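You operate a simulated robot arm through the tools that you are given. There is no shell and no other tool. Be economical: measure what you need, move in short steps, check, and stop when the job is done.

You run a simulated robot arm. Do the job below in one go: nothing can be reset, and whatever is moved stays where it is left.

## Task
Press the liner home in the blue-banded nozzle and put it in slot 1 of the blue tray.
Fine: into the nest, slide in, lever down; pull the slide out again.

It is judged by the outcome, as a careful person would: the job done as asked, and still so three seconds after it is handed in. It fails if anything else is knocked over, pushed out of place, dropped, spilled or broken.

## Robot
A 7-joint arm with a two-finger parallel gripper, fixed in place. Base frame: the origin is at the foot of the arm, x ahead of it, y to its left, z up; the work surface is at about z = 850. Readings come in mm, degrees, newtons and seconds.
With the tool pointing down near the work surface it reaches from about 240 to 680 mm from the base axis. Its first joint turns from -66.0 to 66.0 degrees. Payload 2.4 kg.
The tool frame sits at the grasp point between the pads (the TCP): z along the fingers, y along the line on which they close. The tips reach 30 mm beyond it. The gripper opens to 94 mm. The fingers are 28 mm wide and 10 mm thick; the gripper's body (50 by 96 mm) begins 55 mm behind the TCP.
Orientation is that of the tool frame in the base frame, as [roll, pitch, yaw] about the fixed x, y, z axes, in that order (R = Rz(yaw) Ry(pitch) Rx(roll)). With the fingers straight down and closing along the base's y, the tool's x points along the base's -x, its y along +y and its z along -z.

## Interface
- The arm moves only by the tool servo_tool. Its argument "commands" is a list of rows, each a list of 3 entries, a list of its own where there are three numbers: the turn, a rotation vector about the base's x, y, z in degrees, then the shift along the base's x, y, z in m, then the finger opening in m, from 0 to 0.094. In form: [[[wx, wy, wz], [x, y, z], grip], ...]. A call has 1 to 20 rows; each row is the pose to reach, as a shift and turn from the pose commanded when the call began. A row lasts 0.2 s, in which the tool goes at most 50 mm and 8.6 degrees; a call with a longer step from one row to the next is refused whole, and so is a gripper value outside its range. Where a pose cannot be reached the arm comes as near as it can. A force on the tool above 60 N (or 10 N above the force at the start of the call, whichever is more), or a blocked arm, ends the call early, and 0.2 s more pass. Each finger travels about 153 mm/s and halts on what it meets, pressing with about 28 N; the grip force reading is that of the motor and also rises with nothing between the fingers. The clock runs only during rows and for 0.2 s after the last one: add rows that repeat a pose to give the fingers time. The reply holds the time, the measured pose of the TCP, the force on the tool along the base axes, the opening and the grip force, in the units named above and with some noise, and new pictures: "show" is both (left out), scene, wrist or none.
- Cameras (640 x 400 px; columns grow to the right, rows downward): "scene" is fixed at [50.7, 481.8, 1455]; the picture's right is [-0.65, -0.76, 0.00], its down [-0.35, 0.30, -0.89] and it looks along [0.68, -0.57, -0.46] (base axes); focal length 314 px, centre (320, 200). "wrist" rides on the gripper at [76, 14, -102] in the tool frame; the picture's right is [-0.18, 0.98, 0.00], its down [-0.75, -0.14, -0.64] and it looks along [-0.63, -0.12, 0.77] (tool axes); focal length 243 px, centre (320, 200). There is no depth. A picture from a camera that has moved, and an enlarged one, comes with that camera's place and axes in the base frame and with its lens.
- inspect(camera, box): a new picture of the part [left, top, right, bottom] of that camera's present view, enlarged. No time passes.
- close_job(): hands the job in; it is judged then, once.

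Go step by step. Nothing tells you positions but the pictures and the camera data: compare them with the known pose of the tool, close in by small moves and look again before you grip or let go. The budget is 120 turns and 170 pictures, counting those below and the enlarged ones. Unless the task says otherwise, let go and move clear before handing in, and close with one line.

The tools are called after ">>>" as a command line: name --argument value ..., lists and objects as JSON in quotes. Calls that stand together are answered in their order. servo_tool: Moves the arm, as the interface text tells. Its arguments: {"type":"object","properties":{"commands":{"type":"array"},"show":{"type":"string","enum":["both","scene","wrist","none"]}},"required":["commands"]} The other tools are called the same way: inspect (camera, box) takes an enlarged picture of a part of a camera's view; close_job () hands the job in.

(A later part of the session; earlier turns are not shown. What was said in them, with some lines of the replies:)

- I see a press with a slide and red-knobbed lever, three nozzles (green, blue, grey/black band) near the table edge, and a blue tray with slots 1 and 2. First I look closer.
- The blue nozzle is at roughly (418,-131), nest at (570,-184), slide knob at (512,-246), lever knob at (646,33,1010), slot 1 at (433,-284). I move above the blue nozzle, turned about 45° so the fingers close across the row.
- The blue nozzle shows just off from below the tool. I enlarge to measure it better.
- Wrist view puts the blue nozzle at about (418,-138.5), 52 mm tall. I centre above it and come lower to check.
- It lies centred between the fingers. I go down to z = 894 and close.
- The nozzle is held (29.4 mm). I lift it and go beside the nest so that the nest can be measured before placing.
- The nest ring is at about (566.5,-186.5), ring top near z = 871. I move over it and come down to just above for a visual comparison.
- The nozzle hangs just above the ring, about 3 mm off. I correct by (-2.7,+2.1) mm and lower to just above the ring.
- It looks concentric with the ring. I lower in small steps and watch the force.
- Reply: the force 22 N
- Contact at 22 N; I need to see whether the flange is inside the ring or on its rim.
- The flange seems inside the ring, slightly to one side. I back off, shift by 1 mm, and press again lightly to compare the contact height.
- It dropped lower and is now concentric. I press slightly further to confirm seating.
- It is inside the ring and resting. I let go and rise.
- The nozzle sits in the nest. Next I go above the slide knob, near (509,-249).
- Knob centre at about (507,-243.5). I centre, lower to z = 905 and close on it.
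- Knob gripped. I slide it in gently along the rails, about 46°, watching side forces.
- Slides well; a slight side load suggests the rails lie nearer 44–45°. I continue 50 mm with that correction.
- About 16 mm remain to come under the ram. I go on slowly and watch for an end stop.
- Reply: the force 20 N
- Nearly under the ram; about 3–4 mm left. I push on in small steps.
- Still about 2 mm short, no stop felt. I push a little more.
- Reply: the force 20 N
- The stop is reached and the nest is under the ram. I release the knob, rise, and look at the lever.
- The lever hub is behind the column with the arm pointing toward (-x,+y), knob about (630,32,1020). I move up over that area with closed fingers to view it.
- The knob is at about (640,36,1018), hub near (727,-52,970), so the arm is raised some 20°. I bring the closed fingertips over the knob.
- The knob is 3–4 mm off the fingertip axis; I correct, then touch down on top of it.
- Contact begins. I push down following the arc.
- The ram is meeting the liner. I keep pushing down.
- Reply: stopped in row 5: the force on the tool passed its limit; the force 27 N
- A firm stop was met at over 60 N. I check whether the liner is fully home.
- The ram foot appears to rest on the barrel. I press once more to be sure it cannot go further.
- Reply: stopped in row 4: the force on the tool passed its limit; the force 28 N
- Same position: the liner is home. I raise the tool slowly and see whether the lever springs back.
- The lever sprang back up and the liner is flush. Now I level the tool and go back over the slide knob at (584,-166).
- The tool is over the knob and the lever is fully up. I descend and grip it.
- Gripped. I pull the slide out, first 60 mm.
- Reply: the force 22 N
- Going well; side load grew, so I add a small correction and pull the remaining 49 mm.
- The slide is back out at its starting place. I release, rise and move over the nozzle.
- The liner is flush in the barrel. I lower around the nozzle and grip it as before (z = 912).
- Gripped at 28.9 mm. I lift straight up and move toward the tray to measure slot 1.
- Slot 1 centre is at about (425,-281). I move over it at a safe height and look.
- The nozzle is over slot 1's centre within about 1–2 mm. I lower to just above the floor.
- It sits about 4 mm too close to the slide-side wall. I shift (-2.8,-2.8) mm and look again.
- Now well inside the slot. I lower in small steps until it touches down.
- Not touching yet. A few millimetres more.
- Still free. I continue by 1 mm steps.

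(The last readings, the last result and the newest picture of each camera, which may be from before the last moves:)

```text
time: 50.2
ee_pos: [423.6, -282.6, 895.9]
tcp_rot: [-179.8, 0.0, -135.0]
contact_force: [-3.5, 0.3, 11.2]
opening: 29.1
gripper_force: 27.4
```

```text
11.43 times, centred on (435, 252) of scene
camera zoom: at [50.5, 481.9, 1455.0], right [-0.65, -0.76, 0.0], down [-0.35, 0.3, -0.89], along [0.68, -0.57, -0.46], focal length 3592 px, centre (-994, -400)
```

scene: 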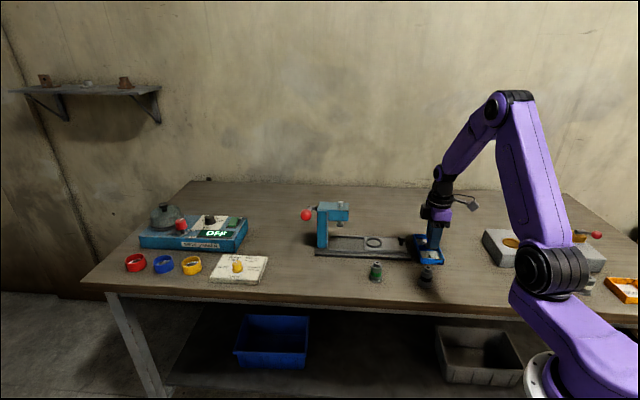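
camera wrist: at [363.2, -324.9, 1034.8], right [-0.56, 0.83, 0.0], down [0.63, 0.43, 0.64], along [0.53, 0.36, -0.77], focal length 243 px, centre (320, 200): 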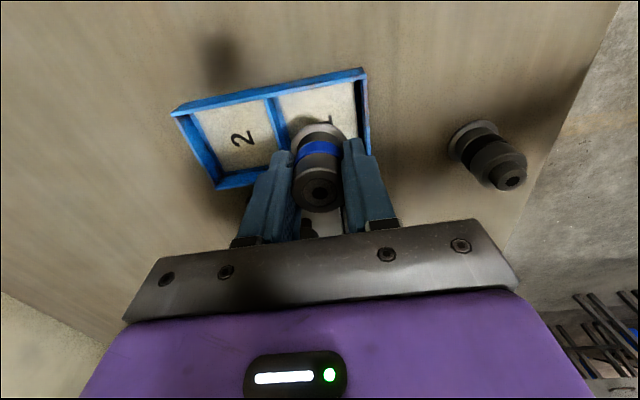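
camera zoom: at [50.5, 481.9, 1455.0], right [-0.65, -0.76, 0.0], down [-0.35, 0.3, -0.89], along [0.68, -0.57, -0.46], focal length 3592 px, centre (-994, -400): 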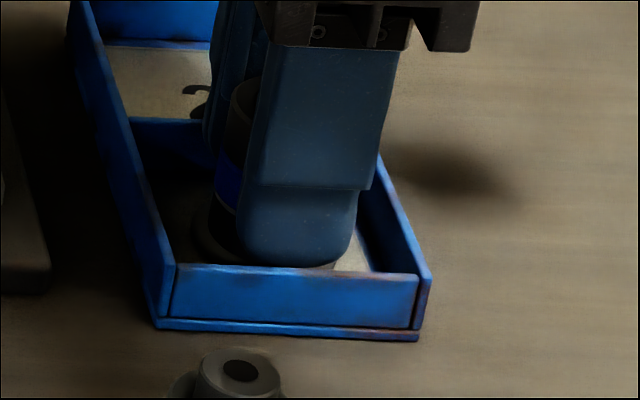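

It has touched down (11 N). I open just a few millimetres to stay clear of the tray walls, then rise straight up.

>>> servo_tool --commands '[[[0, 0, 0], [0, 0, 0.0005], 0.031], [[0, 0, 0], [0, 0, 0.0005], 0.0335], [[0, 0, 0], [0, 0, 0.0005], 0.0345], [[0, 0, 0], [0, 0, 0.004], 0.0345], [[0, 0, 0], [0, 0, 0.012], 0.036]]' --show "none"

>>> inspect --camera "scene" --box '[405, 225, 455, 270]'

>>> inspect --camera "wrist" --box '[220, 40, 420, 190]'

```text
time: 51.4
ee_pos: [422.9, -281.4, 906.7]
tcp_rot: [180.0, 0.0, -135.1]
contact_force: [0.5, 0.4, 0.5]
opening: 36.3
gripper_force: 0.0
```

```text
8.89 times, centred on (430, 248) of scene
camera zoom: at [50.7, 481.8, 1455.0], right [-0.65, -0.76, 0.0], down [-0.35, 0.3, -0.89], along [0.68, -0.57, -0.46], focal length 2793 px, centre (-658, -222)
```

zoom: 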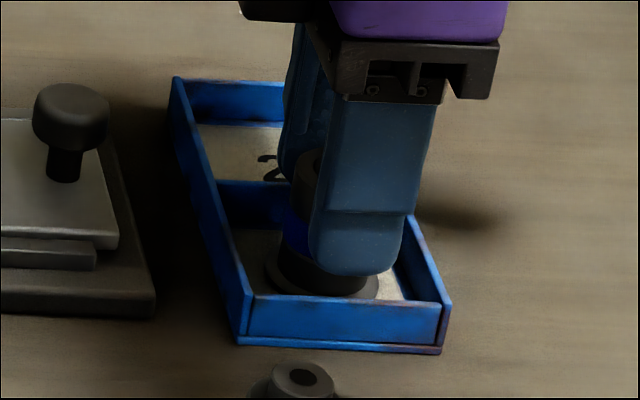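

```text
2.67 times, centred on (320, 115) of wrist
camera zoom: at [360.1, -325.8, 1009.2], right [-0.57, 0.82, 0.0], down [0.63, 0.43, 0.64], along [0.53, 0.36, -0.77], focal length 647 px, centre (320, 427)
```

zoom: 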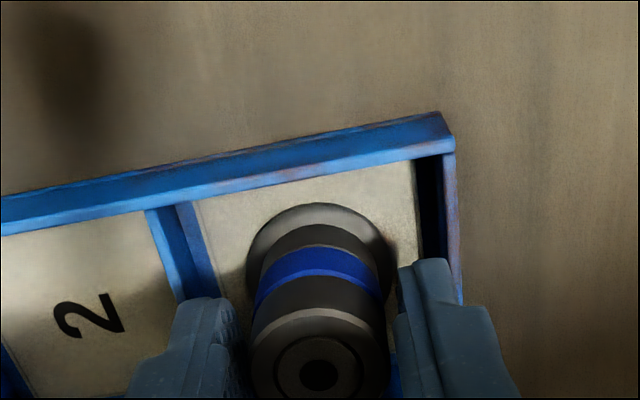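

The nozzle stands in the slot and stays put, tray unmoved. I open a bit more, rise clear, and check everything.

>>> servo_tool --commands '[[[0, 0, 0], [0, 0, 0.01], 0.042], [[0, 0, 0], [0, 0, 0.035], 0.05], [[0, 0, 0], [0, 0, 0.075], 0.06], [[0, 0, 0], [0, 0, 0.12], 0.06], [[0, 0, 0], [-0.02, 0.03, 0.16], 0.06], [[0, 0, 0], [-0.04, 0.07, 0.19], 0.06], [[0, 0, 0], [-0.05, 0.11, 0.2], 0.06]]'

>>> inspect --camera "scene" --box '[290, 190, 460, 296]'

```text
refused: row 5 steps farther than a row can; nothing moved
```

```text
3.76 times, centred on (375, 243) of scene
camera zoom: at [50.7, 481.8, 1455.0], right [-0.65, -0.76, 0.0], down [-0.35, 0.3, -0.89], along [0.68, -0.57, -0.46], focal length 1183 px, centre (113, 38)
```

zoom: 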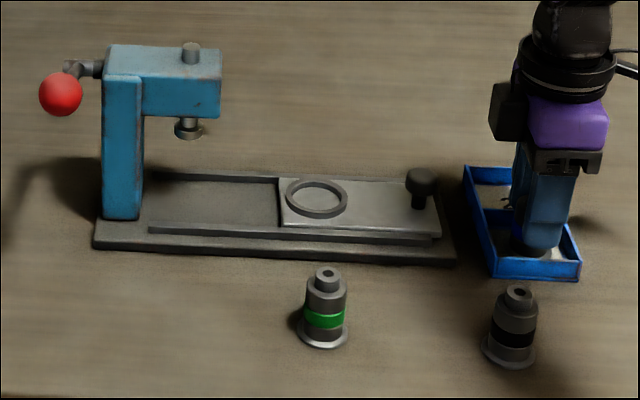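

A step was too long, so nothing moved; I repeat with shorter steps.

>>> servo_tool --commands '[[[0, 0, 0], [0, 0, 0.01], 0.042], [[0, 0, 0], [0, 0, 0.035], 0.05], [[0, 0, 0], [0, 0, 0.07], 0.06], [[0, 0, 0], [0, 0, 0.11], 0.06], [[0, 0, 0], [0, 0, 0.15], 0.06], [[0, 0, 0], [0, 0.03, 0.18], 0.06], [[0, 0, 0], [0, 0.07, 0.2], 0.06]]'

>>> inspect --camera "scene" --box '[290, 190, 460, 296]'

```text
time: 53.0
ee_pos: [423.4, -211.2, 1106.9]
tcp_rot: [-179.8, -0.1, -135.0]
contact_force: [-0.9, 0.1, -0.7]
opening: 60.1
gripper_force: 0.2
camera wrist: at [360.3, -254.5, 1209.7], right [-0.56, 0.83, 0.0], down [0.63, 0.43, 0.64], along [0.53, 0.36, -0.77], focal length 243 px, centre (320, 200)
```

scene: 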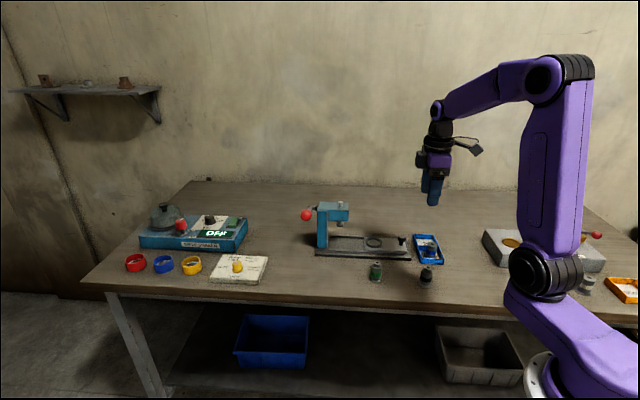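
wrist: 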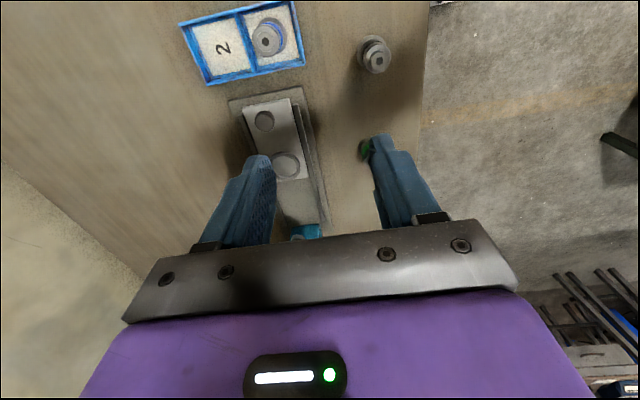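

```text
3.76 times, centred on (375, 243) of scene
camera zoom: at [50.8, 481.8, 1455.0], right [-0.65, -0.76, 0.0], down [-0.35, 0.3, -0.89], along [0.68, -0.57, -0.46], focal length 1183 px, centre (113, 38)
```

zoom: 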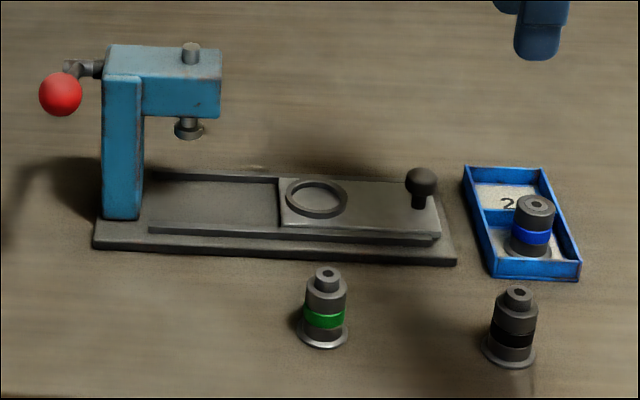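

The blue-banded nozzle stands in slot 1 with its liner flush. The slide is back out, the lever is up, and everything else is where it was, so I hand in.

>>> close_job

```text
The job is handed in.
```

I pressed the liner home in the blue-banded nozzle and left the nozzle standing in slot 1 of the blue tray, with the slide pulled out, the lever up and the gripper clear.
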